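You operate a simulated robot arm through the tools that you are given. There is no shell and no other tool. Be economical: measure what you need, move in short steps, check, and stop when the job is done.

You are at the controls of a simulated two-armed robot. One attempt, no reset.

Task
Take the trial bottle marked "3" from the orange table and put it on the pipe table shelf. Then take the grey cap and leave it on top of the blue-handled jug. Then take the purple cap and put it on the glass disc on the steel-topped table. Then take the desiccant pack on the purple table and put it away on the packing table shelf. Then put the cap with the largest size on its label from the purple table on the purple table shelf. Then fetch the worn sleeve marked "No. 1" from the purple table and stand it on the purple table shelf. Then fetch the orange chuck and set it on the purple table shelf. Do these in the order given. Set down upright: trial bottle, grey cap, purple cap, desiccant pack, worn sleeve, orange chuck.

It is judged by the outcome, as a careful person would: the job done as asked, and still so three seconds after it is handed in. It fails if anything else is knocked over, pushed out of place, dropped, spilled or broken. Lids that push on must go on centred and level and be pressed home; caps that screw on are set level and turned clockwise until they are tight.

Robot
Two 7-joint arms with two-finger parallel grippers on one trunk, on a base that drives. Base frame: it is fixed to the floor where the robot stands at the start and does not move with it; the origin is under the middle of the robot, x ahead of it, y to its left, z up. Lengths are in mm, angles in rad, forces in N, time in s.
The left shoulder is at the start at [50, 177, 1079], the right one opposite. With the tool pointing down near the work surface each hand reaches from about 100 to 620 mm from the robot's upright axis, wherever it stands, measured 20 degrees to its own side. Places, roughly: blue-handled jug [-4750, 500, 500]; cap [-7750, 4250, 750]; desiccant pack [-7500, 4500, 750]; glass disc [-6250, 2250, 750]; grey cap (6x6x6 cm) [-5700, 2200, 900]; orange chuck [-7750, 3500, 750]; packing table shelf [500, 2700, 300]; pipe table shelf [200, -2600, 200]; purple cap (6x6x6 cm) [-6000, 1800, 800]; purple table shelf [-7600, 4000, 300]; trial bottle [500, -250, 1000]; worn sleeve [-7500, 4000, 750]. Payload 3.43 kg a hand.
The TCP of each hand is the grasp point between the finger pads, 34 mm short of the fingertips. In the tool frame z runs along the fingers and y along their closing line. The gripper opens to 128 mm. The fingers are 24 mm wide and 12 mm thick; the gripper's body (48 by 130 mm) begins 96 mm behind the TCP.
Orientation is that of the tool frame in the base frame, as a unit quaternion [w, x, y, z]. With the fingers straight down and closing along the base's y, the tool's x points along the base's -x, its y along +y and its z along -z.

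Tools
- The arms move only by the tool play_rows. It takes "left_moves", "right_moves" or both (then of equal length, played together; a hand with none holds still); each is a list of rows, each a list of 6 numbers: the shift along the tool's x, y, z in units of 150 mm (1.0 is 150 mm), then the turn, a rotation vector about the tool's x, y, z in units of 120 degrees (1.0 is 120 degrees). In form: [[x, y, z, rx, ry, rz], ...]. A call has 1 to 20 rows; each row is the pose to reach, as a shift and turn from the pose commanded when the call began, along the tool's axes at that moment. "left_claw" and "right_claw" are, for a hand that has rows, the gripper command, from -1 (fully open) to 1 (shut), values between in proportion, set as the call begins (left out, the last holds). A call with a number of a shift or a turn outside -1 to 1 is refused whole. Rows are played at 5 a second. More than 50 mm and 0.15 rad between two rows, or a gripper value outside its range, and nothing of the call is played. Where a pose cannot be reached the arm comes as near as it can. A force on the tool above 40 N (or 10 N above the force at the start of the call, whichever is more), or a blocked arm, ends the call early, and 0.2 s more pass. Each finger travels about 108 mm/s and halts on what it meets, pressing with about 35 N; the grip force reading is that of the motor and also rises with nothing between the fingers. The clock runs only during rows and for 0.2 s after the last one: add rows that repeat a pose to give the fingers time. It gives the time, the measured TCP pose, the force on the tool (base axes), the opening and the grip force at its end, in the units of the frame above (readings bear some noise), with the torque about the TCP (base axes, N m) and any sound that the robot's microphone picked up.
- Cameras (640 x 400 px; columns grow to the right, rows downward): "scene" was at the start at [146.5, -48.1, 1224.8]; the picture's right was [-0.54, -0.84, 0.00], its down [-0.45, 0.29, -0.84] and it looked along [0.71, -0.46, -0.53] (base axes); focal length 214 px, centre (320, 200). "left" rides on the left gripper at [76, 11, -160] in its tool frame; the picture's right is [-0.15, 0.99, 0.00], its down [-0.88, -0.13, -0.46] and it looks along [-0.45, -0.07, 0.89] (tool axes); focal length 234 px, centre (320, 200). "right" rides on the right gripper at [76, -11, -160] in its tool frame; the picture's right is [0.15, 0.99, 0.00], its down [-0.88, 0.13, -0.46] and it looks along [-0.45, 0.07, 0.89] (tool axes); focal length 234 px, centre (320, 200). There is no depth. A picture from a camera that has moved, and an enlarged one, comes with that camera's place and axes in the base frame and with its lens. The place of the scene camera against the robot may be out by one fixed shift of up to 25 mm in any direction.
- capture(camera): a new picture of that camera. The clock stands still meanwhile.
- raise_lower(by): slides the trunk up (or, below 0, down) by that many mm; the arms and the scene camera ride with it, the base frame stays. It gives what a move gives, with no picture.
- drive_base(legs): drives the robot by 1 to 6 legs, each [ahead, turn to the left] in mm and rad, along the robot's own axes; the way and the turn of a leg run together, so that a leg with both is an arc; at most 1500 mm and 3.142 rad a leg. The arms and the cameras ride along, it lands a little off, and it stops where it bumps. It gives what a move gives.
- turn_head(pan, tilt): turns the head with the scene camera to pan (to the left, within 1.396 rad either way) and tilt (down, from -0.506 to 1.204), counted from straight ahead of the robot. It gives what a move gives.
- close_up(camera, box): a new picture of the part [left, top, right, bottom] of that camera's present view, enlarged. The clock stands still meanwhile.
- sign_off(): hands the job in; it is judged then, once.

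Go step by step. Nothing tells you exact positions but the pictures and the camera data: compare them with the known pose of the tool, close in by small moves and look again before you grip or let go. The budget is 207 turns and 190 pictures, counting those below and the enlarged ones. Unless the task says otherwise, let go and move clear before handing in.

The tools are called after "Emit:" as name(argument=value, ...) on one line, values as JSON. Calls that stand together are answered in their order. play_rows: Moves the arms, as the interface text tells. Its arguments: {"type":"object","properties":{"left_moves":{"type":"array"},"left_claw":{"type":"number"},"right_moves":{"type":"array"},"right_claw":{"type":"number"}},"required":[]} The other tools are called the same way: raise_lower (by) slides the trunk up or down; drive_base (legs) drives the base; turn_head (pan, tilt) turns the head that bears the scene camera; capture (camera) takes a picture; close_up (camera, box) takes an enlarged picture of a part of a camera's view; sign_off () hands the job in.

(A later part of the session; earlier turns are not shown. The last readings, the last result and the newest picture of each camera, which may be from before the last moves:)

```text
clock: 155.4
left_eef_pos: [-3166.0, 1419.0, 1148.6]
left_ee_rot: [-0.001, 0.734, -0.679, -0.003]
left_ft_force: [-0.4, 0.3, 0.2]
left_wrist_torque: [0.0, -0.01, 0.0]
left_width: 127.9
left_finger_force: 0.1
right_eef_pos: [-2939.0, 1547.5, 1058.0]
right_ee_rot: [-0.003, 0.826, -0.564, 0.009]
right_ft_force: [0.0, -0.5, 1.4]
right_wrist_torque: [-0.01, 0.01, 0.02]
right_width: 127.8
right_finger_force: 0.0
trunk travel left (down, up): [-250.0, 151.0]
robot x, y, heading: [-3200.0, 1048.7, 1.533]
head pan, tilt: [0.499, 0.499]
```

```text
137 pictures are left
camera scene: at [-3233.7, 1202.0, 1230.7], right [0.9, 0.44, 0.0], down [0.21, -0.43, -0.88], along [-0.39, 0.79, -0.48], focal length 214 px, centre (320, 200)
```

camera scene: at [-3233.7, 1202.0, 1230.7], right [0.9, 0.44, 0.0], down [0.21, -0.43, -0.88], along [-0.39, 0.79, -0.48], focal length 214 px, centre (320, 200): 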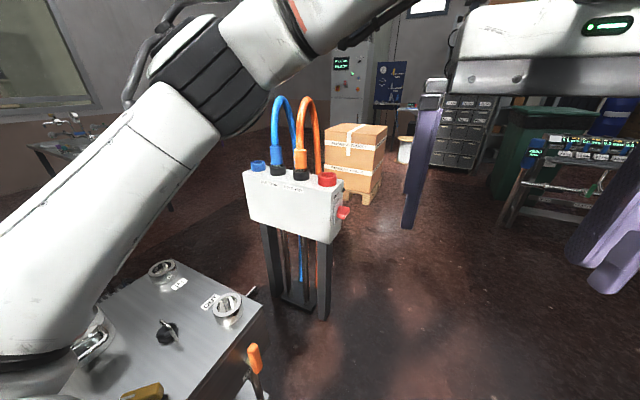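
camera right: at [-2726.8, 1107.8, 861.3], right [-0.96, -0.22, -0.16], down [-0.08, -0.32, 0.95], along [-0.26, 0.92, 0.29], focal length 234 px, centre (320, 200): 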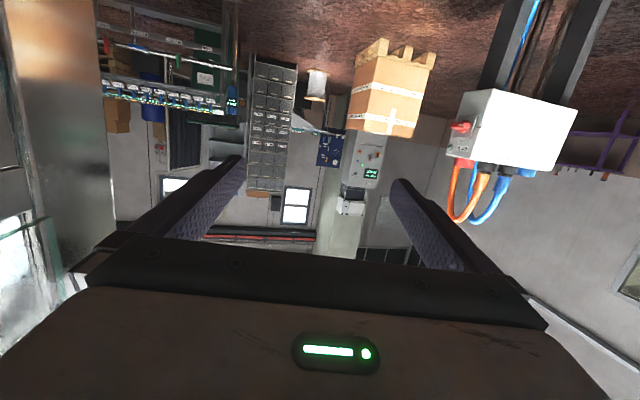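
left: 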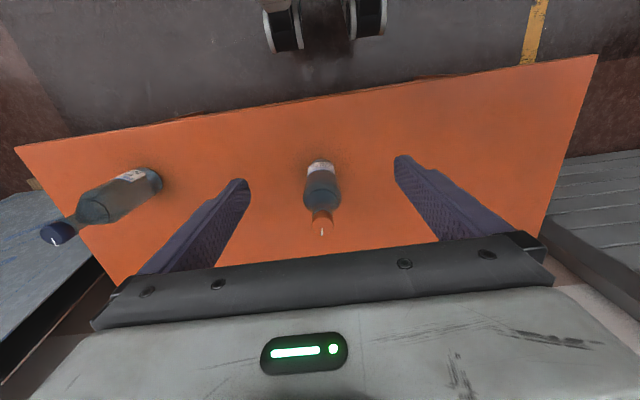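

That's clear. I'll continue north to y≈2550, turn left and head west between the post and the pallet.

Emit:
drive_base(legs=[[1480, 0], [0, 1.57], [800, 0]])

Emit:
turn_head(pan=0.3, tilt=0.3)

Emit:
capture(camera="scene")

Emit:
turn_head(pan=-0.2, tilt=0.3)

Emit:
capture(camera="scene")

```text
clock: 170.4
left_eef_pos: [-4327.7, 2601.4, 1148.7]
left_ee_rot: [0.001, 0.999, 0.032, -0.002]
left_ft_force: [-0.4, 0.3, 0.0]
left_wrist_torque: [-0.02, -0.03, -0.02]
left_width: 128.2
left_finger_force: 0.1
right_eef_pos: [-4451.5, 2830.5, 1056.2]
right_ee_rot: [-0.009, 0.984, 0.177, 0.004]
right_ft_force: [-0.1, 0.2, 0.1]
right_wrist_torque: [0.01, -0.01, -0.03]
right_width: 128.1
right_finger_force: 0.0
trunk travel left (down, up): [-250.0, 151.0]
robot x, y, heading: [-3957.8, 2563.8, 3.085]
head pan, tilt: [0.499, 0.499]
```

```text
clock: 171.1
left_eef_pos: [-4326.7, 2600.5, 1147.1]
left_ee_rot: [0.001, 1.0, 0.031, -0.004]
left_ft_force: [1.2, 0.5, 0.6]
left_wrist_torque: [-0.01, -0.01, -0.01]
left_width: 127.9
left_finger_force: 0.1
right_eef_pos: [-4451.4, 2830.6, 1056.5]
right_ee_rot: [-0.007, 0.984, 0.178, 0.005]
right_ft_force: [-0.1, 0.9, 0.5]
right_wrist_torque: [0.0, 0.03, 0.04]
right_width: 127.9
right_finger_force: 0.1
trunk travel left (down, up): [-250.0, 151.0]
robot x, y, heading: [-3957.0, 2563.7, 3.084]
head pan, tilt: [0.3, 0.3]
```

```text
136 pictures are left
camera scene: at [-4116.2, 2544.7, 1249.1], right [-0.24, 0.97, 0.0], down [0.29, 0.07, -0.96], along [-0.93, -0.23, -0.3], focal length 214 px, centre (320, 200)
```

scene: 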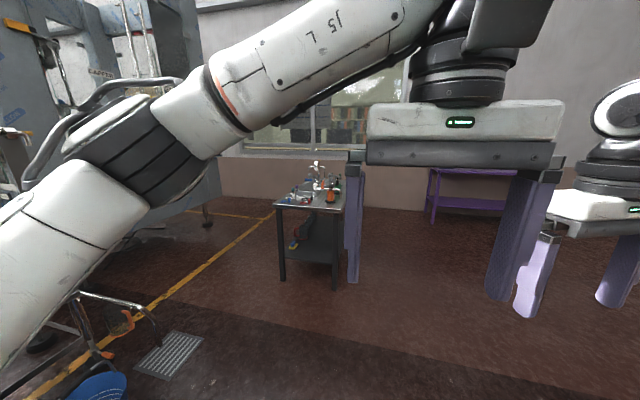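

```text
clock: 172.0
left_eef_pos: [-4327.0, 2600.4, 1147.1]
left_ee_rot: [0.001, 1.0, 0.031, -0.003]
left_ft_force: [0.4, 0.0, -0.1]
left_wrist_torque: [-0.01, 0.0, 0.01]
left_width: 128.1
left_finger_force: 0.1
right_eef_pos: [-4450.4, 2831.6, 1057.6]
right_ee_rot: [-0.008, 0.984, 0.177, 0.004]
right_ft_force: [-0.1, 1.3, -0.7]
right_wrist_torque: [0.0, 0.0, -0.01]
right_width: 128.1
right_finger_force: 0.1
trunk travel left (down, up): [-250.0, 151.0]
robot x, y, heading: [-3956.9, 2560.5, 3.085]
head pan, tilt: [-0.201, 0.3]
```

```text
135 pictures are left
camera scene: at [-4116.0, 2590.9, 1249.1], right [0.25, 0.97, 0.0], down [0.29, -0.07, -0.96], along [-0.92, 0.24, -0.3], focal length 214 px, centre (320, 200)
```

scene: 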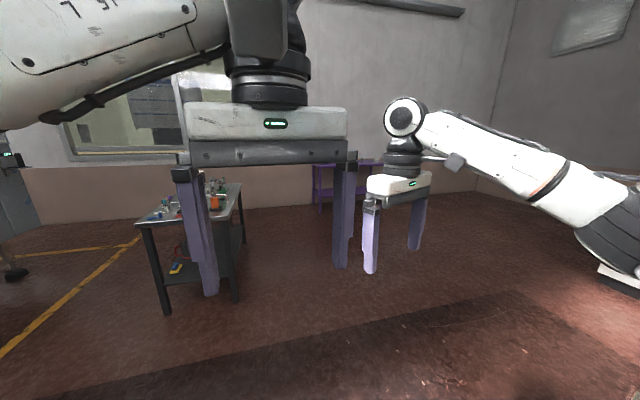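

The steel-topped table is ahead, its near edge at x≈-5600, y 1820..2320, with the purple table beyond it. I'll approach and survey it.

Emit:
drive_base(legs=[[0, 0.38], [950, 0], [0, -0.32]])

Emit:
turn_head(pan=0, tilt=0.45)

Emit:
capture(camera="scene")

Emit:
turn_head(pan=0.9, tilt=0.3)

Emit:
capture(camera="scene")

```text
clock: 179.1
left_eef_pos: [-5228.1, 2286.5, 1147.7]
left_ee_rot: [0.001, 0.998, 0.059, -0.002]
left_ft_force: [0.3, 1.6, 0.3]
left_wrist_torque: [-0.04, -0.01, 0.0]
left_width: 127.9
left_finger_force: 0.1
right_eef_pos: [-5364.1, 2509.0, 1057.6]
right_ee_rot: [-0.008, 0.979, 0.204, 0.004]
right_ft_force: [-0.1, 0.1, 0.1]
right_wrist_torque: [-0.03, -0.03, -0.03]
right_width: 128.2
right_finger_force: 0.1
trunk travel left (down, up): [-250.0, 151.0]
robot x, y, heading: [-4857.7, 2266.4, -3.139]
head pan, tilt: [-0.201, 0.3]
```

```text
clock: 179.8
left_eef_pos: [-5228.0, 2285.2, 1148.0]
left_ee_rot: [0.001, 0.998, 0.058, -0.003]
left_ft_force: [0.3, 0.0, -0.1]
left_wrist_torque: [-0.04, 0.0, -0.04]
left_width: 127.8
left_finger_force: 0.0
right_eef_pos: [-5364.2, 2509.1, 1058.1]
right_ee_rot: [-0.008, 0.979, 0.203, 0.004]
right_ft_force: [0.3, 0.0, -0.3]
right_wrist_torque: [-0.01, 0.0, -0.01]
right_width: 128.0
right_finger_force: 0.0
trunk travel left (down, up): [-250.0, 151.0]
robot x, y, heading: [-4855.7, 2271.3, -3.137]
head pan, tilt: [0.0, 0.45]
```

```text
134 pictures are left
camera scene: at [-5017.5, 2269.1, 1235.2], right [0.0, 1.0, 0.0], down [0.43, 0.0, -0.9], along [-0.9, 0.0, -0.43], focal length 214 px, centre (320, 200)
```

scene: 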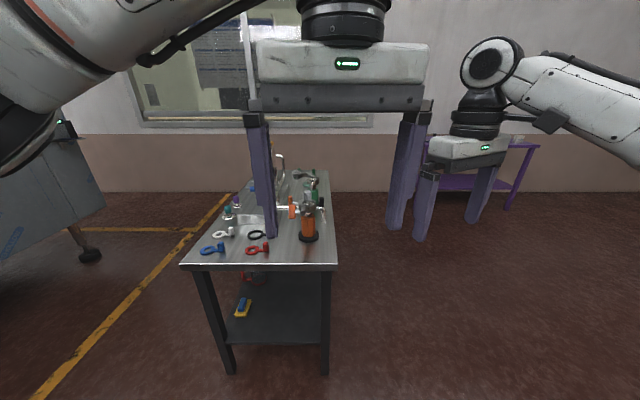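

```text
clock: 181.1
left_eef_pos: [-5227.6, 2285.1, 1148.0]
left_ee_rot: [0.001, 0.998, 0.059, -0.003]
left_ft_force: [0.7, 0.0, 0.0]
left_wrist_torque: [-0.01, -0.02, 0.01]
left_width: 127.9
left_finger_force: 0.0
right_eef_pos: [-5364.0, 2508.7, 1057.9]
right_ee_rot: [-0.009, 0.979, 0.205, 0.005]
right_ft_force: [0.1, 0.1, 0.3]
right_wrist_torque: [0.0, -0.01, 0.0]
right_width: 127.7
right_finger_force: 0.2
trunk travel left (down, up): [-250.0, 151.0]
robot x, y, heading: [-4856.1, 2270.5, -3.141]
head pan, tilt: [0.901, 0.3]
```

```text
133 pictures are left
camera scene: at [-4983.6, 2196.0, 1249.1], right [-0.78, 0.62, 0.0], down [0.18, 0.23, -0.96], along [-0.59, -0.75, -0.3], focal length 214 px, centre (320, 200)
```

scene: 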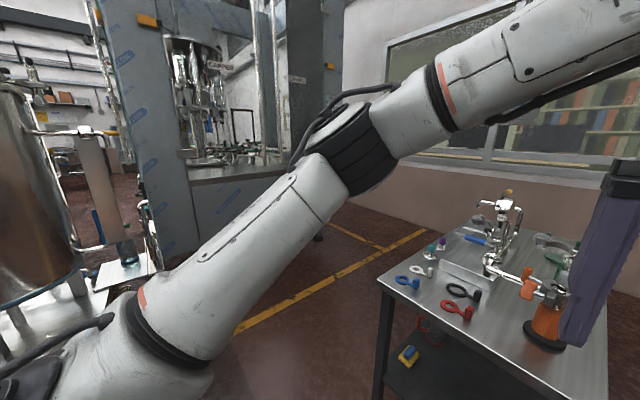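

The whole table is visible. I'll zoom in on it and on the jug.

Emit:
close_up(camera="scene", box=[380, 180, 580, 350])

Emit:
close_up(camera="scene", box=[70, 170, 190, 300])

```text
2.35 times, centred on (480, 265) of scene
camera zoom: at [-4983.6, 2196.0, 1249.1], right [-0.78, 0.62, 0.0], down [0.18, 0.23, -0.96], along [-0.59, -0.75, -0.3], focal length 505 px, centre (-56, 47)
```

zoom: 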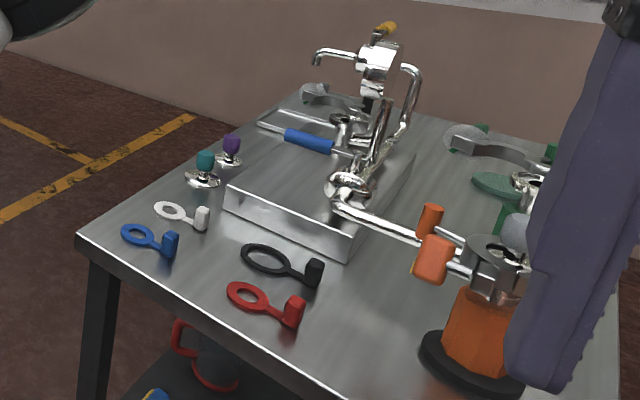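

```text
3.08 times, centred on (130, 235) of scene
camera zoom: at [-4983.6, 2196.0, 1249.1], right [-0.78, 0.62, 0.0], down [0.18, 0.23, -0.96], along [-0.59, -0.75, -0.3], focal length 660 px, centre (905, 92)
```

zoom: 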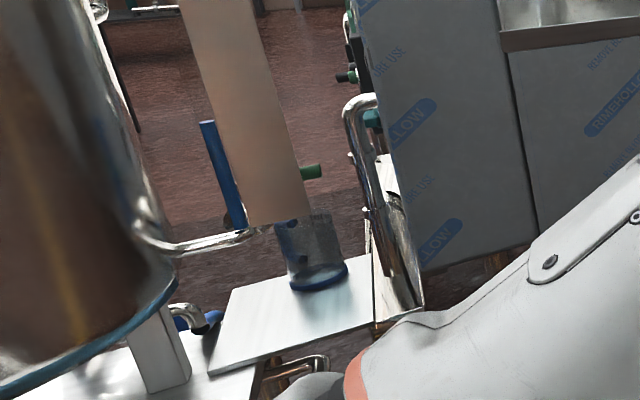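

The purple cap is visible at the back left, beside a teal one, and a grey knob sits near the orange device. I'll move closer for a better look.

Emit:
drive_base(legs=[[250, 0]])

Emit:
turn_head(pan=0.3, tilt=0.6)

Emit:
capture(camera="scene")

Emit:
capture(camera="left")

Emit:
capture(camera="right")

```text
clock: 182.8
left_eef_pos: [-5470.3, 2286.4, 1147.9]
left_ee_rot: [0.001, 0.998, 0.058, -0.002]
left_ft_force: [0.6, 1.0, 0.4]
left_wrist_torque: [0.03, -0.04, 0.02]
left_width: 128.0
left_finger_force: 0.0
right_eef_pos: [-5605.9, 2510.8, 1057.4]
right_ee_rot: [-0.009, 0.979, 0.202, 0.005]
right_ft_force: [-0.5, -0.3, 0.2]
right_wrist_torque: [-0.01, -0.02, -0.06]
right_width: 127.8
right_finger_force: 0.1
trunk travel left (down, up): [-250.0, 151.0]
robot x, y, heading: [-5097.8, 2270.6, 3.14]
head pan, tilt: [0.901, 0.3]
```

```text
clock: 183.8
left_eef_pos: [-5470.2, 2286.9, 1146.5]
left_ee_rot: [0.001, 0.998, 0.057, -0.002]
left_ft_force: [0.6, 0.5, -0.6]
left_wrist_torque: [0.0, -0.01, 0.02]
left_width: 127.9
left_finger_force: 0.0
right_eef_pos: [-5606.9, 2510.3, 1056.9]
right_ee_rot: [-0.009, 0.979, 0.203, 0.004]
right_ft_force: [0.8, -0.4, -0.8]
right_wrist_torque: [-0.03, 0.02, 0.04]
right_width: 128.2
right_finger_force: 0.1
trunk travel left (down, up): [-250.0, 151.0]
robot x, y, heading: [-5098.5, 2269.5, 3.138]
head pan, tilt: [0.3, 0.6]
```

```text
130 pictures are left
camera scene: at [-5251.8, 2243.6, 1221.7], right [-0.29, 0.96, 0.0], down [0.54, 0.17, -0.83], along [-0.79, -0.24, -0.56], focal length 214 px, centre (320, 200)
```

scene: 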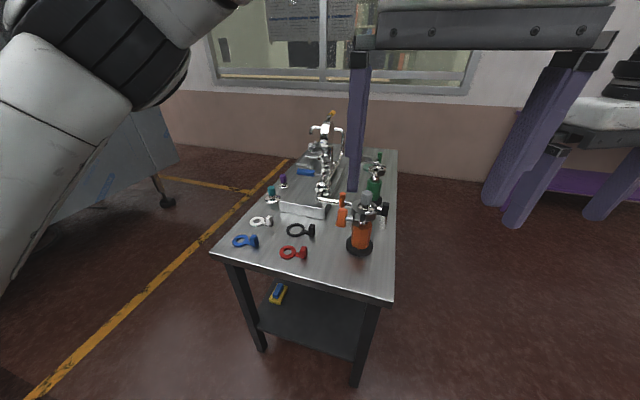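

```text
129 pictures are left
camera left: at [-5391.6, 2284.2, 1306.1], right [-0.03, -1.0, 0.0], down [-0.89, 0.03, 0.46], along [-0.46, 0.01, -0.89], focal length 234 px, centre (320, 200)
```

left: 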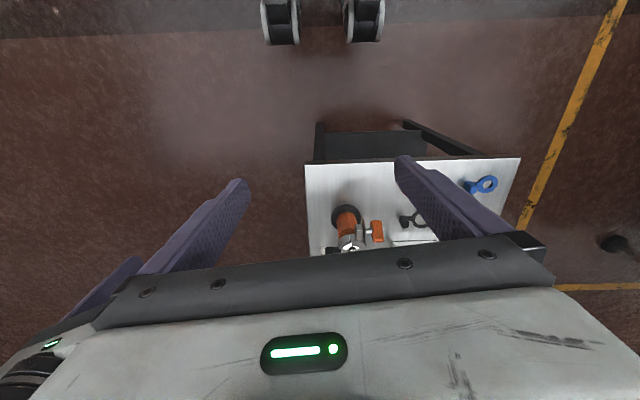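

```text
128 pictures are left
camera right: at [-5542.2, 2548.3, 1217.8], right [0.53, -0.85, -0.01], down [-0.76, -0.48, 0.44], along [-0.38, -0.22, -0.9], focal length 234 px, centre (320, 200)
```

right: 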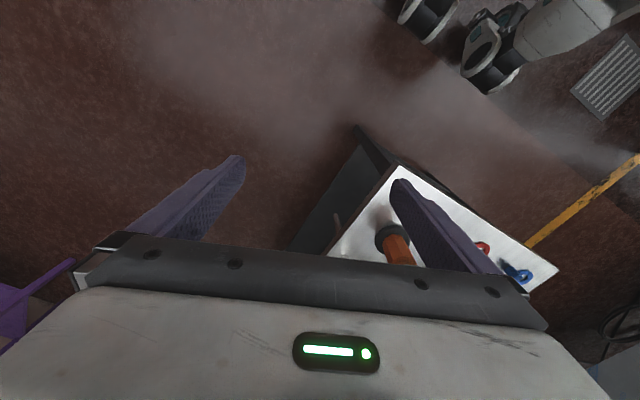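

Emit:
close_up(camera="scene", box=[220, 150, 400, 270])

Emit:
close_up(camera="scene", box=[330, 180, 400, 260])

Emit:
close_up(camera="scene", box=[250, 100, 350, 210])

```text
3.33 times, centred on (310, 210) of scene
camera zoom: at [-5251.8, 2243.6, 1221.7], right [-0.29, 0.96, 0.0], down [0.54, 0.17, -0.83], along [-0.79, -0.24, -0.56], focal length 715 px, centre (353, 167)
```

zoom: 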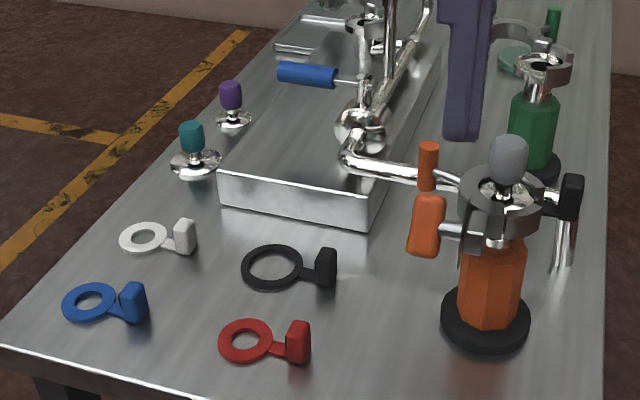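

```text
5.00 times, centred on (365, 220) of scene
camera zoom: at [-5251.8, 2243.6, 1221.7], right [-0.29, 0.96, 0.0], down [0.54, 0.17, -0.83], along [-0.79, -0.24, -0.56], focal length 1072 px, centre (95, 100)
```

zoom: 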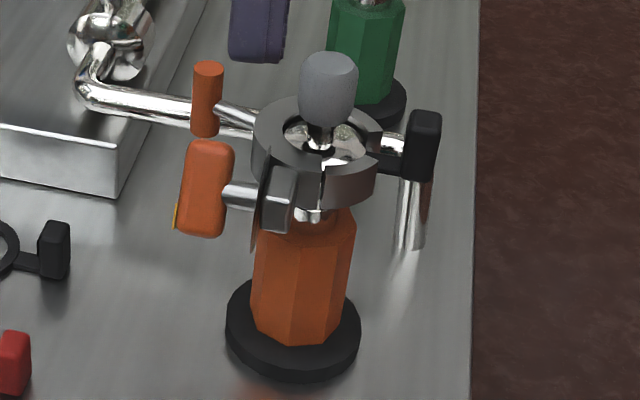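

```text
3.64 times, centred on (300, 155) of scene
camera zoom: at [-5251.8, 2243.6, 1221.7], right [-0.29, 0.96, 0.0], down [0.54, 0.17, -0.83], along [-0.79, -0.24, -0.56], focal length 780 px, centre (393, 364)
```

zoom: 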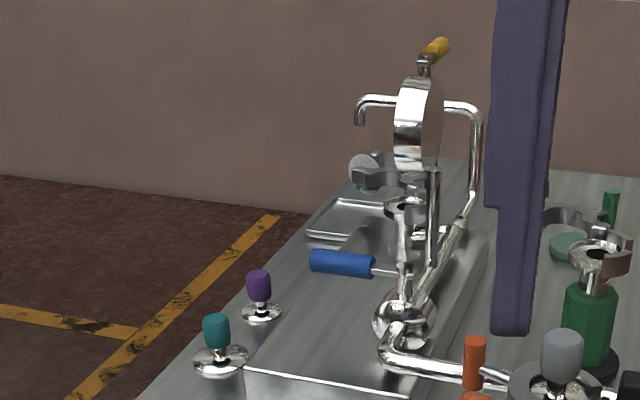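

The grey cap, a grey knob on a steel disc, sits in the clamp ring on top of the orange stand at about (-5740, 2218), with the knob at z≈930. The glass disc is the pale green one behind the green stand. I'll move closer and line up the left hand over the grey knob.

Emit:
drive_base(legs=[[110, 0]])

Emit:
play_rows(left_moves=[[0.2, 0.1, 0, 0, 0, 0], [0.2, 0.25, 0, 0, 0, 0], [0.2, 0.43, 0, 0, 0, 0], [0.2, 0.43, 0, 0, 0, 0]], left_claw=-0.1)

Emit:
capture(camera="left")

Emit:
turn_head(pan=0.1, tilt=0.6)

Emit:
capture(camera="scene")

```text
clock: 185.1
left_eef_pos: [-5584.2, 2286.7, 1147.0]
left_ee_rot: [0.001, 0.998, 0.057, -0.003]
left_ft_force: [0.5, -0.6, -1.0]
left_wrist_torque: [-0.02, 0.01, 0.0]
left_width: 128.2
left_finger_force: 0.0
right_eef_pos: [-5720.5, 2512.0, 1057.3]
right_ee_rot: [-0.009, 0.979, 0.202, 0.004]
right_ft_force: [0.1, 0.0, -0.3]
right_wrist_torque: [0.02, -0.03, -0.01]
right_width: 128.0
right_finger_force: 0.0
trunk travel left (down, up): [-250.0, 151.0]
robot x, y, heading: [-5213.3, 2270.5, 3.135]
head pan, tilt: [0.3, 0.6]
```

```text
clock: 186.1
left_eef_pos: [-5546.1, 2227.1, 1149.6]
left_ee_rot: [0.001, 0.998, 0.057, -0.003]
left_ft_force: [-0.8, -0.1, 1.4]
left_wrist_torque: [0.02, 0.01, 0.0]
left_width: 70.0
left_finger_force: 0.0
right_eef_pos: [-5718.2, 2512.9, 1056.4]
right_ee_rot: [-0.008, 0.979, 0.202, 0.006]
right_ft_force: [-0.6, -0.5, 0.3]
right_wrist_torque: [0.0, -0.02, 0.0]
right_width: 128.0
right_finger_force: 0.0
trunk travel left (down, up): [-250.0, 151.0]
robot x, y, heading: [-5211.2, 2267.4, 3.142]
head pan, tilt: [0.3, 0.6]
```

```text
124 pictures are left
camera left: at [-5468.4, 2224.2, 1306.2], right [-0.03, -1.0, 0.0], down [-0.89, 0.03, 0.46], along [-0.46, 0.01, -0.89], focal length 234 px, centre (320, 200)
```

left: 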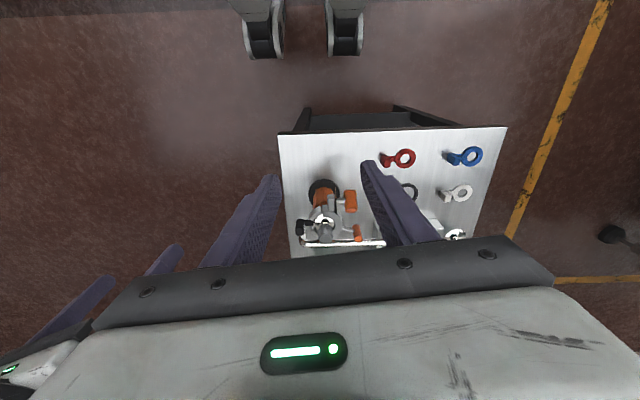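

```text
clock: 186.8
left_eef_pos: [-5545.2, 2226.9, 1148.1]
left_ee_rot: [0.001, 0.998, 0.057, -0.004]
left_ft_force: [-0.3, 0.7, -0.2]
left_wrist_torque: [-0.01, -0.04, -0.01]
left_width: 70.6
left_finger_force: 0.2
right_eef_pos: [-5719.2, 2512.4, 1057.0]
right_ee_rot: [-0.009, 0.979, 0.202, 0.004]
right_ft_force: [0.5, -0.1, 0.3]
right_wrist_torque: [-0.01, 0.01, -0.01]
right_width: 127.9
right_finger_force: 0.1
trunk travel left (down, up): [-250.0, 151.0]
robot x, y, heading: [-5210.5, 2269.2, 3.135]
head pan, tilt: [0.099, 0.6]
```

```text
123 pictures are left
camera scene: at [-5368.9, 2261.5, 1221.6], right [-0.1, 1.0, 0.0], down [0.56, 0.05, -0.83], along [-0.82, -0.08, -0.56], focal length 214 px, centre (320, 200)
```

scene: 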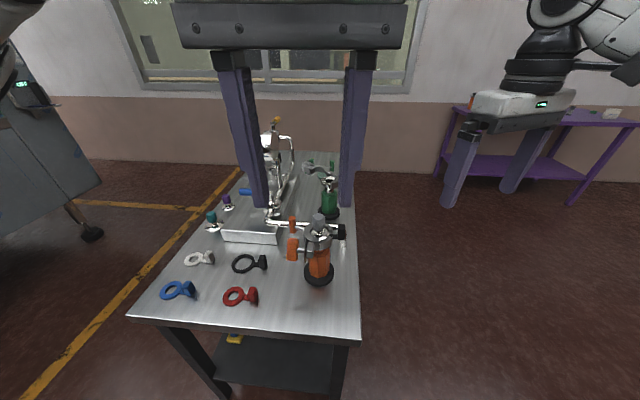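

Emit:
close_up(camera="left", box=[280, 165, 380, 255])

Emit:
close_up(camera="scene", box=[270, 190, 370, 300])

```text
4.44 times, centred on (330, 210) of left
camera zoom: at [-5468.5, 2224.3, 1306.3], right [-0.03, -1.0, 0.0], down [-0.89, 0.03, 0.46], along [-0.46, 0.01, -0.89], focal length 1041 px, centre (276, 156)
```

zoom: 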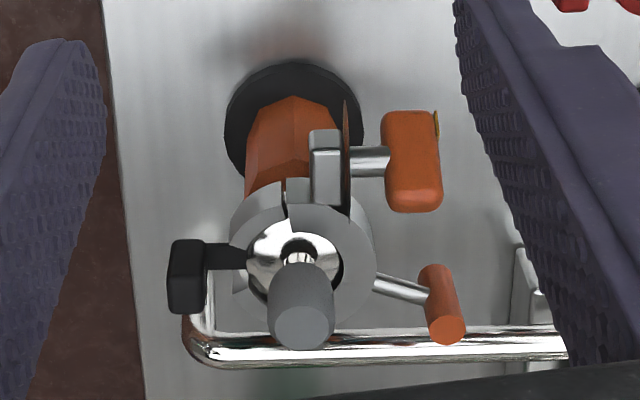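

```text
3.64 times, centred on (320, 245) of scene
camera zoom: at [-5368.9, 2261.5, 1221.6], right [-0.1, 1.0, 0.0], down [0.56, 0.05, -0.83], along [-0.82, -0.08, -0.56], focal length 780 px, centre (320, 36)
```

zoom: 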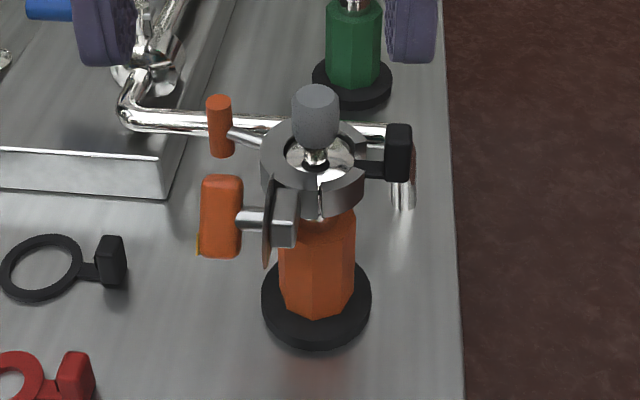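

The grey knob axis is at about (-5731, 2221), its top at z≈955 and the disc at ≈904. I'll move the left hand above it with the fingers half closed, to stay clear of the clamp's handles.

Emit:
play_rows(left_moves=[[-0.3, -0.02, 0.1, 0, 0, 0], [-0.6, -0.04, 0.2, 0, 0, 0], [-0.9, -0.06, 0.3, 0, 0, 0], [-0.9, -0.06, 0.4, 0, 0, 0], [-0.9, -0.06, 0.4, 0, 0, 0]], left_claw=0.06)

Emit:
play_rows(left_moves=[[-0.17, -0.02, 0, 0, 0, 0], [-0.333, -0.04, 0.1, 0, 0, 0], [-0.333, -0.04, 0.1, 0, 0, 0]])

Emit:
capture(camera="left")

Emit:
close_up(camera="scene", box=[250, 170, 390, 300])

```text
clock: 188.0
left_eef_pos: [-5680.9, 2220.3, 1084.5]
left_ee_rot: [0.001, 0.998, 0.057, -0.004]
left_ft_force: [-0.7, -0.8, 0.2]
left_wrist_torque: [0.02, 0.0, 0.0]
left_width: 60.0
left_finger_force: 0.1
right_eef_pos: [-5718.6, 2510.0, 1057.1]
right_ee_rot: [-0.009, 0.979, 0.202, 0.005]
right_ft_force: [0.0, 0.3, 0.1]
right_wrist_torque: [0.01, -0.03, 0.01]
right_width: 127.8
right_finger_force: 0.1
trunk travel left (down, up): [-250.0, 151.0]
robot x, y, heading: [-5211.8, 2269.5, 3.139]
head pan, tilt: [0.099, 0.6]
```

```text
clock: 188.8
left_eef_pos: [-5731.4, 2219.0, 1071.9]
left_ee_rot: [0.001, 0.998, 0.057, -0.003]
left_ft_force: [-0.2, 1.1, 0.4]
left_wrist_torque: [0.0, 0.01, 0.02]
left_width: 59.8
left_finger_force: 0.1
right_eef_pos: [-5718.2, 2511.8, 1056.7]
right_ee_rot: [-0.008, 0.979, 0.201, 0.004]
right_ft_force: [0.5, 0.1, 0.8]
right_wrist_torque: [0.01, 0.01, -0.02]
right_width: 127.9
right_finger_force: 0.0
trunk travel left (down, up): [-250.0, 151.0]
robot x, y, heading: [-5212.8, 2270.6, 3.137]
head pan, tilt: [0.099, 0.6]
```

```text
120 pictures are left
camera left: at [-5653.6, 2216.7, 1230.0], right [-0.03, -1.0, 0.0], down [-0.89, 0.03, 0.46], along [-0.46, 0.01, -0.89], focal length 234 px, centre (320, 200)
```

left: 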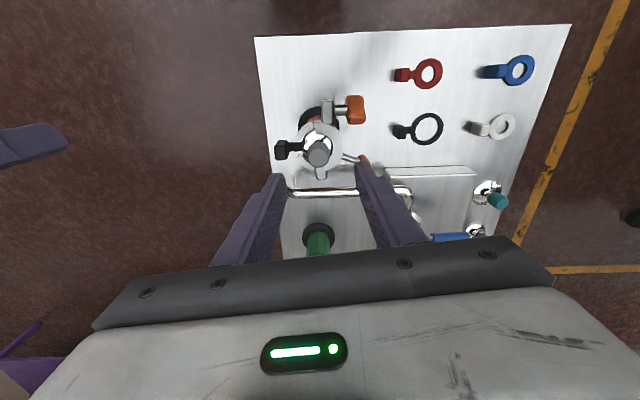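

```text
3.08 times, centred on (320, 235) of scene
camera zoom: at [-5368.8, 2261.5, 1221.7], right [-0.1, 1.0, 0.0], down [0.56, 0.05, -0.83], along [-0.82, -0.08, -0.56], focal length 660 px, centre (320, 92)
```

zoom: 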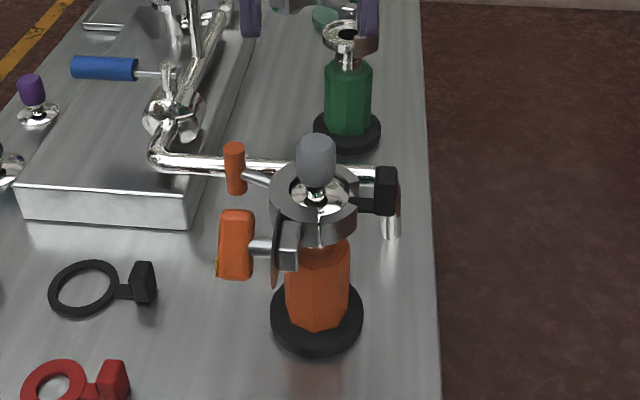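

It's aligned. An orange lever stands close by, so I'll narrow the fingers to 50 mm and descend.

Emit:
play_rows(left_moves=[[-0.01, 0, 0.2, 0, 0, 0], [-0.01, 0, 0.4, 0, 0, 0], [-0.01, 0, 0.55, 0, 0, 0], [-0.01, 0, 0.55, 0, 0, 0]], left_claw=0.22)

Emit:
close_up(camera="scene", box=[270, 180, 370, 270])

Emit:
capture(camera="left")

```text
clock: 189.8
left_eef_pos: [-5734.9, 2219.5, 992.2]
left_ee_rot: [0.0, 0.998, 0.056, -0.003]
left_ft_force: [0.6, 0.5, -0.4]
left_wrist_torque: [0.01, -0.01, 0.01]
left_width: 50.0
left_finger_force: 0.0
right_eef_pos: [-5718.7, 2511.0, 1058.1]
right_ee_rot: [-0.008, 0.979, 0.202, 0.005]
right_ft_force: [-0.9, 0.2, 0.8]
right_wrist_torque: [0.02, 0.01, 0.0]
right_width: 127.9
right_finger_force: 0.0
trunk travel left (down, up): [-250.0, 151.0]
robot x, y, heading: [-5210.3, 2269.7, 3.138]
head pan, tilt: [0.099, 0.6]
```

```text
4.44 times, centred on (320, 225) of scene
camera zoom: at [-5368.9, 2261.5, 1221.6], right [-0.1, 1.0, 0.0], down [0.56, 0.05, -0.83], along [-0.82, -0.08, -0.56], focal length 953 px, centre (320, 89)
```

zoom: 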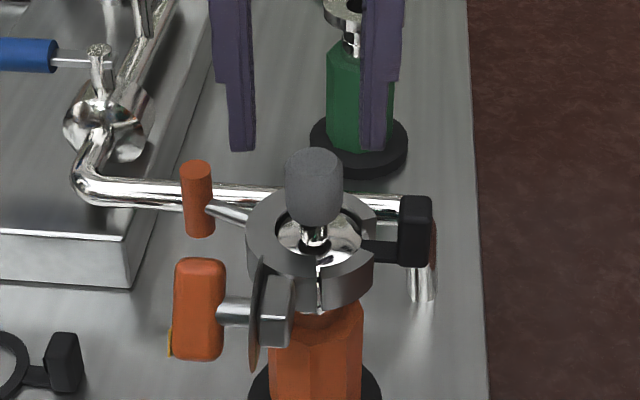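

```text
117 pictures are left
camera left: at [-5657.4, 2217.1, 1150.3], right [-0.03, -1.0, 0.0], down [-0.89, 0.03, 0.46], along [-0.46, 0.01, -0.89], focal length 234 px, centre (320, 200)
```

left: 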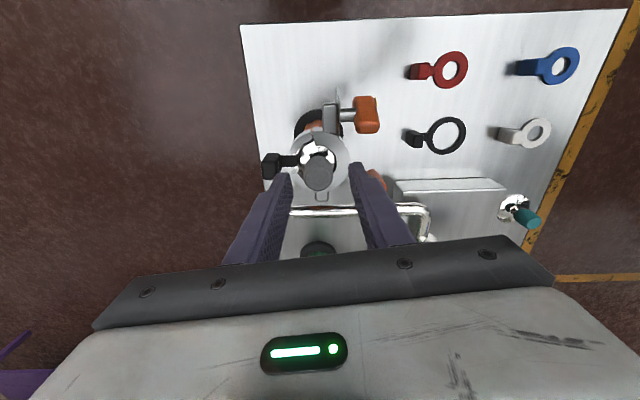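

Centred within about 3 mm. I'll descend the last 40 mm and grip.

Emit:
play_rows(left_moves=[[0, -0.013, 0.1, 0, 0, 0], [0, -0.013, 0.2, 0, 0, 0], [0, -0.013, 0.26, 0, 0, 0], [0, -0.013, 0.26, 0, 0, 0]])

Emit:
play_rows(left_moves=[[0, 0, 0, 0, 0, 0], [0, 0, 0, 0, 0, 0], [0, 0, 0, 0, 0, 0]], left_claw=1)

Emit:
close_up(camera="scene", box=[270, 180, 370, 270])

```text
clock: 190.8
left_eef_pos: [-5736.0, 2220.7, 953.5]
left_ee_rot: [0.001, 0.998, 0.057, -0.003]
left_ft_force: [0.3, 0.6, -0.3]
left_wrist_torque: [0.0, 0.01, 0.02]
left_width: 50.0
left_finger_force: 0.1
right_eef_pos: [-5718.8, 2511.0, 1056.6]
right_ee_rot: [-0.009, 0.979, 0.202, 0.005]
right_ft_force: [-0.2, -0.2, -0.8]
right_wrist_torque: [-0.01, -0.01, 0.01]
right_width: 128.0
right_finger_force: 0.1
trunk travel left (down, up): [-250.0, 151.0]
robot x, y, heading: [-5211.0, 2267.8, 3.134]
head pan, tilt: [0.099, 0.6]
```

```text
clock: 191.6
left_eef_pos: [-5735.4, 2222.0, 952.9]
left_ee_rot: [0.001, 0.998, 0.057, -0.003]
left_ft_force: [0.5, 0.6, 0.2]
left_wrist_torque: [0.04, -0.03, -0.03]
left_width: 29.0
left_finger_force: 34.9
right_eef_pos: [-5718.2, 2511.6, 1058.1]
right_ee_rot: [-0.007, 0.979, 0.202, 0.004]
right_ft_force: [0.4, 1.1, 0.6]
right_wrist_torque: [0.0, 0.02, -0.01]
right_width: 127.9
right_finger_force: 0.1
trunk travel left (down, up): [-250.0, 151.0]
robot x, y, heading: [-5214.5, 2272.5, 3.133]
head pan, tilt: [0.099, 0.6]
```

```text
4.44 times, centred on (320, 225) of scene
camera zoom: at [-5368.9, 2261.6, 1221.6], right [-0.1, 1.0, 0.0], down [0.56, 0.05, -0.83], along [-0.82, -0.08, -0.56], focal length 953 px, centre (320, 89)
```

zoom: 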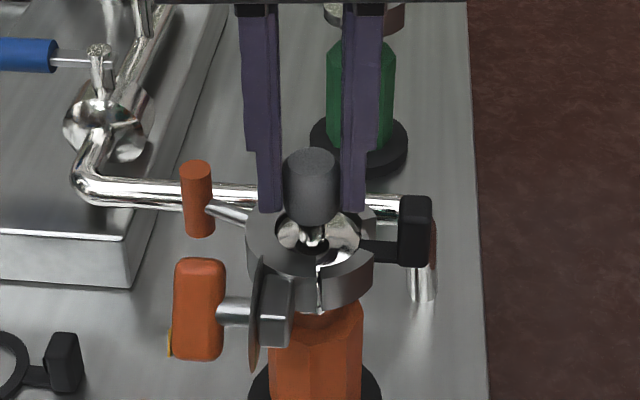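

The knob is gripped at 29 mm. I'll lift slowly and watch the force.

Emit:
play_rows(left_moves=[[0, 0, -0.03, 0, 0, 0], [0, 0, -0.06, 0, 0, 0], [0, 0, -0.1, 0, 0, 0], [0, 0, -0.1, 0, 0, 0]])

Emit:
close_up(camera="scene", box=[270, 180, 370, 270])

```text
clock: 192.6
left_eef_pos: [-5734.4, 2221.3, 967.3]
left_ee_rot: [0.001, 0.998, 0.057, -0.003]
left_ft_force: [-0.3, -0.2, -2.0]
left_wrist_torque: [-0.01, 0.03, 0.02]
left_width: 28.9
left_finger_force: 35.0
right_eef_pos: [-5719.8, 2510.8, 1057.0]
right_ee_rot: [-0.009, 0.979, 0.203, 0.003]
right_ft_force: [0.3, 0.4, 0.0]
right_wrist_torque: [0.0, -0.02, 0.0]
right_width: 128.0
right_finger_force: 0.1
trunk travel left (down, up): [-250.0, 151.0]
robot x, y, heading: [-5212.7, 2270.2, 3.14]
head pan, tilt: [0.099, 0.6]
```

```text
4.44 times, centred on (320, 225) of scene
camera zoom: at [-5369.0, 2261.5, 1221.6], right [-0.1, 1.0, 0.0], down [0.56, 0.05, -0.82], along [-0.82, -0.08, -0.57], focal length 953 px, centre (320, 89)
```

zoom: 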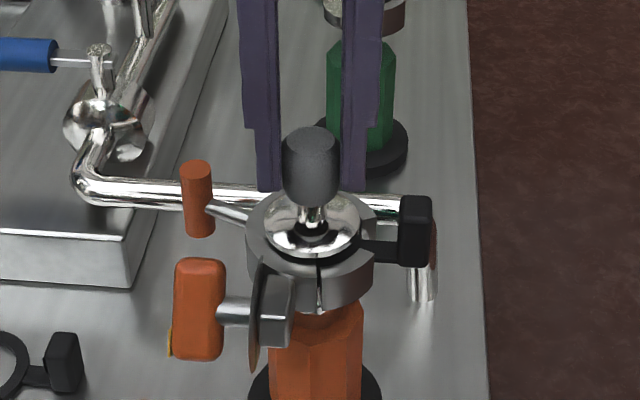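

The cap came free. I'll lift it clear, back off and head for the jug.

Emit:
play_rows(left_moves=[[0, 0, -0.25, 0, 0, 0], [0, 0, -0.5, 0, 0, 0], [0, 0, -0.75, 0, 0, 0], [0, 0, -1.0, 0, 0, 0]])

Emit:
drive_base(legs=[[-400, 0], [0, 1.57]])

Emit:
turn_head(pan=0, tilt=0.4)

Emit:
capture(camera="scene")

```text
clock: 193.6
left_eef_pos: [-5733.3, 2221.1, 1117.6]
left_ee_rot: [0.002, 0.998, 0.057, -0.004]
left_ft_force: [0.2, -0.2, -0.8]
left_wrist_torque: [0.01, -0.05, 0.03]
left_width: 28.8
left_finger_force: 35.2
right_eef_pos: [-5718.8, 2512.1, 1057.0]
right_ee_rot: [-0.009, 0.979, 0.202, 0.003]
right_ft_force: [0.3, -0.6, -0.6]
right_wrist_torque: [0.0, 0.0, -0.03]
right_width: 127.9
right_finger_force: 0.0
trunk travel left (down, up): [-250.0, 151.0]
robot x, y, heading: [-5213.5, 2267.1, 3.136]
head pan, tilt: [0.099, 0.6]
```

```text
clock: 199.9
left_eef_pos: [-4767.1, 1741.6, 1116.7]
left_ee_rot: [0.004, 0.675, 0.737, -0.002]
left_ft_force: [-0.9, 0.0, -1.8]
left_wrist_torque: [0.03, 0.01, -0.01]
left_width: 28.9
left_finger_force: 34.8
right_eef_pos: [-5057.5, 1763.8, 1057.4]
right_ee_rot: [-0.01, 0.56, 0.829, -0.002]
right_ft_force: [-0.2, -0.4, -0.7]
right_wrist_torque: [-0.01, 0.01, -0.03]
right_width: 128.0
right_finger_force: 0.1
trunk travel left (down, up): [-250.0, 151.0]
robot x, y, heading: [-4799.8, 2269.0, -1.594]
head pan, tilt: [0.099, 0.6]
```

```text
clock: 200.7
left_eef_pos: [-4768.0, 1742.2, 1117.5]
left_ee_rot: [0.003, 0.676, 0.737, -0.002]
left_ft_force: [-0.5, -0.2, -2.0]
left_wrist_torque: [0.03, 0.04, 0.0]
left_width: 28.9
left_finger_force: 35.3
right_eef_pos: [-5058.3, 1764.4, 1057.3]
right_ee_rot: [-0.009, 0.56, 0.828, -0.002]
right_ft_force: [-0.4, 0.5, -0.6]
right_wrist_torque: [0.0, -0.01, -0.02]
right_width: 128.0
right_finger_force: 0.0
trunk travel left (down, up): [-250.0, 151.0]
robot x, y, heading: [-4801.0, 2268.1, -1.601]
head pan, tilt: [0.0, 0.4]
```

```text
114 pictures are left
camera scene: at [-4805.1, 2102.6, 1239.8], right [-1.0, 0.03, 0.0], down [0.01, 0.39, -0.92], along [-0.03, -0.92, -0.39], focal length 214 px, centre (320, 200)
```

scene: 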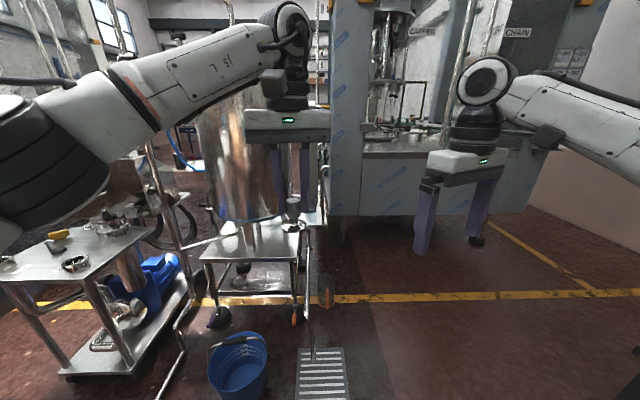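

Emit:
close_up(camera="scene", box=[230, 130, 370, 320])

```text
2.11 times, centred on (300, 225) of scene
camera zoom: at [-4805.1, 2102.6, 1239.8], right [-1.0, 0.03, 0.0], down [0.01, 0.39, -0.92], along [-0.03, -0.92, -0.39], focal length 452 px, centre (362, 147)
```

zoom: 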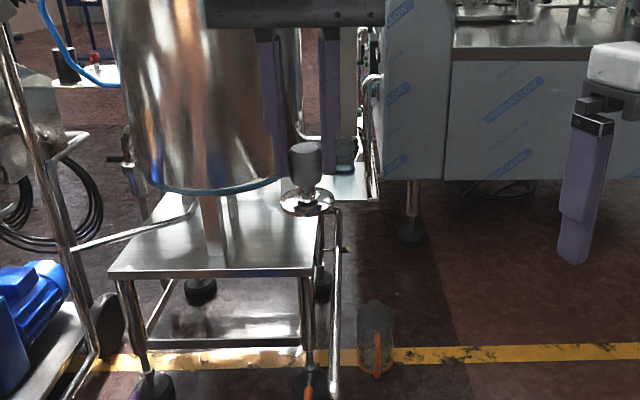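

The jug stands on the wing plate right of the tank. There's an orange-handled jug on the floor at about (-4880, 1040) and a bucket near (-4410, 1390), both to avoid. I'll come in from the open side, near (-5200, 1100), and turn to face the jug.

Emit:
drive_base(legs=[[0, -0.3], [1150, 0], [0, 0.9]])

Emit:
turn_head(pan=0.3, tilt=0.5)

Emit:
capture(camera="scene")

Emit:
capture(camera="left")

```text
clock: 209.4
left_eef_pos: [-4928.7, 730.7, 1117.1]
left_ee_rot: [0.011, 0.497, 0.868, -0.008]
left_ft_force: [-10.1, -15.9, -0.4]
left_wrist_torque: [2.56, -1.58, -0.08]
left_width: 28.7
left_finger_force: 35.4
right_eef_pos: [-5182.7, 624.1, 1058.5]
right_ee_rot: [-0.006, 0.35, 0.937, -0.005]
right_ft_force: [0.1, 1.1, -0.9]
right_wrist_torque: [0.01, -0.01, -0.02]
right_width: 128.1
right_finger_force: 0.0
trunk travel left (down, up): [-250.0, 151.0]
robot x, y, heading: [-5182.0, 1185.8, -1.132]
head pan, tilt: [0.0, 0.4]
stopped in leg 3: the force on the tool passed its limit (the readings are from after the stop); the commanded pose is now the measured one
```

```text
clock: 210.2
left_eef_pos: [-4929.2, 731.7, 1116.6]
left_ee_rot: [0.01, 0.496, 0.868, -0.006]
left_ft_force: [-20.0, -16.4, -0.1]
left_wrist_torque: [2.77, -3.37, 0.19]
left_width: 29.2
left_finger_force: 35.0
right_eef_pos: [-5184.7, 623.6, 1056.7]
right_ee_rot: [-0.007, 0.352, 0.936, -0.003]
right_ft_force: [-1.1, 0.1, -0.5]
right_wrist_torque: [0.06, -0.03, 0.01]
right_width: 127.9
right_finger_force: 0.0
trunk travel left (down, up): [-250.0, 151.0]
robot x, y, heading: [-5178.4, 1185.3, -1.127]
head pan, tilt: [0.3, 0.499]
```

```text
112 pictures are left
camera scene: at [-5092.1, 1054.8, 1230.9], right [-0.74, -0.67, 0.0], down [-0.32, 0.35, -0.88], along [0.59, -0.65, -0.48], focal length 214 px, centre (320, 200)
```

scene: 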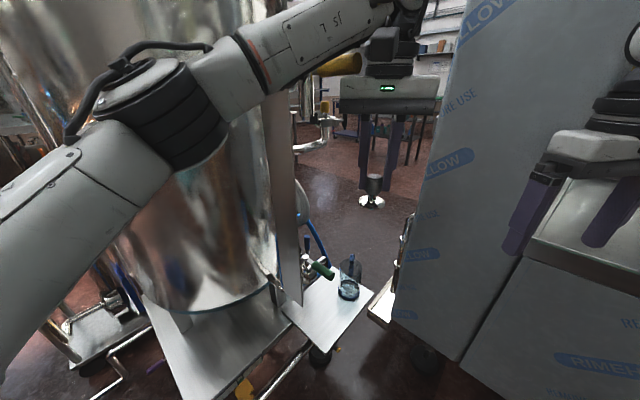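

```text
111 pictures are left
camera left: at [-4958.6, 804.7, 1273.5], right [0.93, 0.38, 0.0], down [0.33, -0.82, 0.48], along [0.18, -0.44, -0.88], focal length 234 px, centre (320, 200)
```

left: 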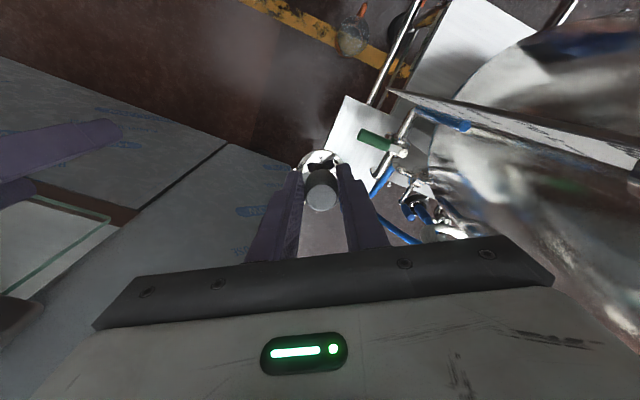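

The left hand is touching something, likely the yellow valve handle by the tank. I'll turn back a little at once and look.

Emit:
drive_base(legs=[[0, -0.15]])

Emit:
close_up(camera="scene", box=[230, 0, 450, 140])

Emit:
close_up(camera="scene", box=[250, 160, 430, 370])

```text
clock: 211.3
left_eef_pos: [-4994.8, 699.2, 1116.7]
left_ee_rot: [0.007, 0.559, 0.829, -0.008]
left_ft_force: [-0.3, -0.5, -0.6]
left_wrist_torque: [0.0, -0.05, 0.0]
left_width: 29.0
left_finger_force: 35.2
right_eef_pos: [-5264.9, 631.5, 1057.7]
right_ee_rot: [-0.009, 0.419, 0.908, -0.003]
right_ft_force: [-0.4, 0.6, 0.4]
right_wrist_torque: [0.03, -0.01, 0.02]
right_width: 128.1
right_finger_force: 0.1
trunk travel left (down, up): [-250.0, 151.0]
robot x, y, heading: [-5180.3, 1187.8, -1.28]
head pan, tilt: [0.3, 0.499]
```

```text
2.86 times, centred on (340, 70) of scene
camera zoom: at [-5109.0, 1044.1, 1230.8], right [-0.83, -0.56, 0.0], down [-0.27, 0.4, -0.88], along [0.49, -0.73, -0.48], focal length 613 px, centre (263, 571)
```

zoom: 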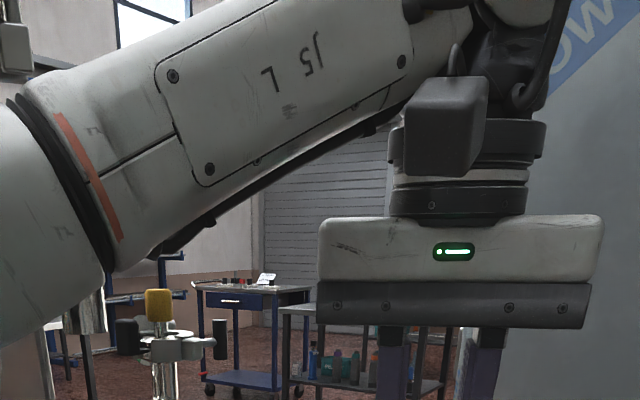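

```text
1.90 times, centred on (340, 265) of scene
camera zoom: at [-5109.0, 1044.1, 1230.8], right [-0.83, -0.56, 0.0], down [-0.27, 0.4, -0.88], along [0.49, -0.73, -0.48], focal length 408 px, centre (282, 76)
```

zoom: 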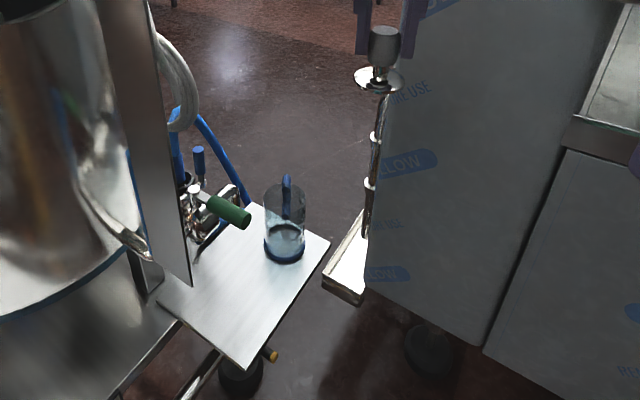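

The jug is at about (-4797, 565), between the machine face (y<390) and the tall level board (near x -4743, y 772). I'll come at it from the west, heading about -0.4, so the left elbow stays clear of the board.

Emit:
drive_base(legs=[[0, -1.39], [684, 0], [0, -2.0], [0, -2.0]])

Emit:
turn_head(pan=0.0, tilt=0.35)

Emit:
capture(camera="scene")

```text
clock: 217.8
left_eef_pos: [-6167.4, 702.6, 1109.6]
left_ee_rot: [0.02, 0.969, 0.247, -0.007]
left_ft_force: [-1.0, -0.5, -0.1]
left_wrist_torque: [0.07, 0.0, -0.02]
left_width: 29.1
left_finger_force: 34.9
right_eef_pos: [-6272.2, 940.4, 1052.9]
right_ee_rot: [-0.002, 0.91, 0.414, 0.005]
right_ft_force: [0.5, 0.2, 0.6]
right_wrist_torque: [0.02, -0.03, 0.02]
right_width: 128.2
right_finger_force: 0.1
trunk travel left (down, up): [-250.0, 151.0]
robot x, y, heading: [-5709.0, 937.6, -2.706]
head pan, tilt: [0.3, 0.499]
stopped in leg 2: the robot was blocked; the commanded pose is now the measured one
```

```text
clock: 218.6
left_eef_pos: [-6167.1, 703.4, 1111.6]
left_ee_rot: [0.019, 0.969, 0.248, -0.007]
left_ft_force: [-0.2, 0.4, -1.5]
left_wrist_torque: [0.02, -0.02, -0.02]
left_width: 29.1
left_finger_force: 34.7
right_eef_pos: [-6274.2, 940.4, 1051.1]
right_ee_rot: [-0.002, 0.91, 0.414, 0.006]
right_ft_force: [0.0, 0.3, 0.6]
right_wrist_torque: [0.0, 0.02, 0.02]
right_width: 128.0
right_finger_force: 0.0
trunk travel left (down, up): [-250.0, 151.0]
robot x, y, heading: [-5707.2, 938.0, -2.705]
head pan, tilt: [0.0, 0.351]
```

```text
108 pictures are left
camera scene: at [-5862.2, 876.7, 1243.5], right [-0.42, 0.91, -0.01], down [0.32, 0.14, -0.94], along [-0.85, -0.4, -0.35], focal length 214 px, centre (320, 200)
```

scene: 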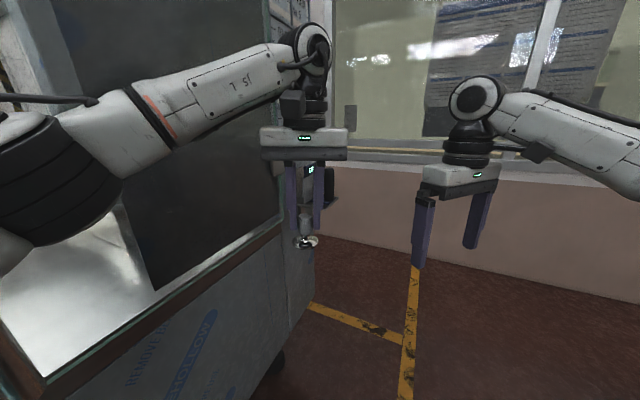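

The left forearm would foul the tall level board from any side, so the right hand is the one that can reach the jug, with its forearm pointing west. I'll go back to the steel table, set the grey cap down on a free spot and re-pick it with the right hand.

Emit:
drive_base(legs=[[0, -2.48], [1293, 0], [0, 2.04]])

Emit:
turn_head(pan=0.0, tilt=0.65)

Emit:
capture(camera="scene")

Emit:
capture(camera="left")

```text
clock: 235.9
left_eef_pos: [-5588.5, 2044.7, 1113.8]
left_ee_rot: [0.007, 1.0, 0.015, -0.013]
left_ft_force: [0.1, 0.1, -1.2]
left_wrist_torque: [0.0, -0.04, -0.03]
left_width: 28.8
left_finger_force: 35.0
right_eef_pos: [-5572.4, 2308.2, 1057.6]
right_ee_rot: [-0.008, 0.982, 0.188, 0.004]
right_ft_force: [-0.8, 0.4, -0.2]
right_wrist_torque: [0.03, -0.01, 0.03]
right_width: 128.0
right_finger_force: 0.0
trunk travel left (down, up): [-250.0, 151.0]
robot x, y, heading: [-5073.7, 2056.9, 3.098]
head pan, tilt: [0.0, 0.351]
```

```text
clock: 236.7
left_eef_pos: [-5588.4, 2044.4, 1114.0]
left_ee_rot: [0.007, 1.0, 0.015, -0.013]
left_ft_force: [-0.2, 0.3, -1.1]
left_wrist_torque: [0.04, -0.01, 0.02]
left_width: 29.1
left_finger_force: 34.9
right_eef_pos: [-5572.6, 2309.7, 1057.8]
right_ee_rot: [-0.008, 0.982, 0.187, 0.004]
right_ft_force: [-0.4, -0.3, -0.4]
right_wrist_torque: [0.0, -0.01, 0.01]
right_width: 128.0
right_finger_force: 0.1
trunk travel left (down, up): [-250.0, 151.0]
robot x, y, heading: [-5072.0, 2051.2, 3.103]
head pan, tilt: [0.0, 0.649]
```

```text
107 pictures are left
camera scene: at [-5228.8, 2061.3, 1217.4], right [0.04, 1.0, 0.0], down [0.6, -0.02, -0.8], along [-0.8, 0.03, -0.6], focal length 214 px, centre (320, 200)
```

scene: 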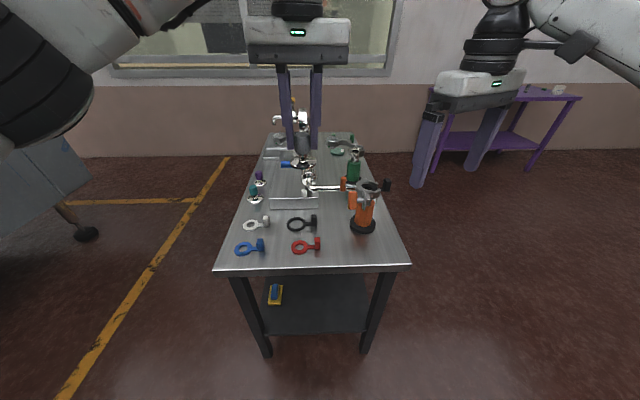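

```text
106 pictures are left
camera left: at [-5508.1, 2037.3, 1270.6], right [-0.12, -0.99, 0.02], down [-0.87, 0.11, 0.48], along [-0.48, 0.04, -0.88], focal length 234 px, centre (320, 200)
```

left: 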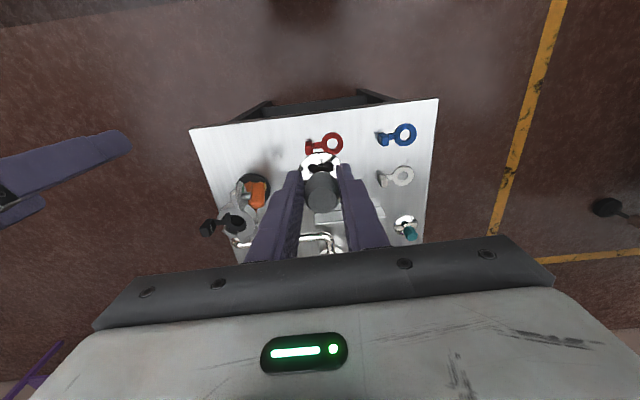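

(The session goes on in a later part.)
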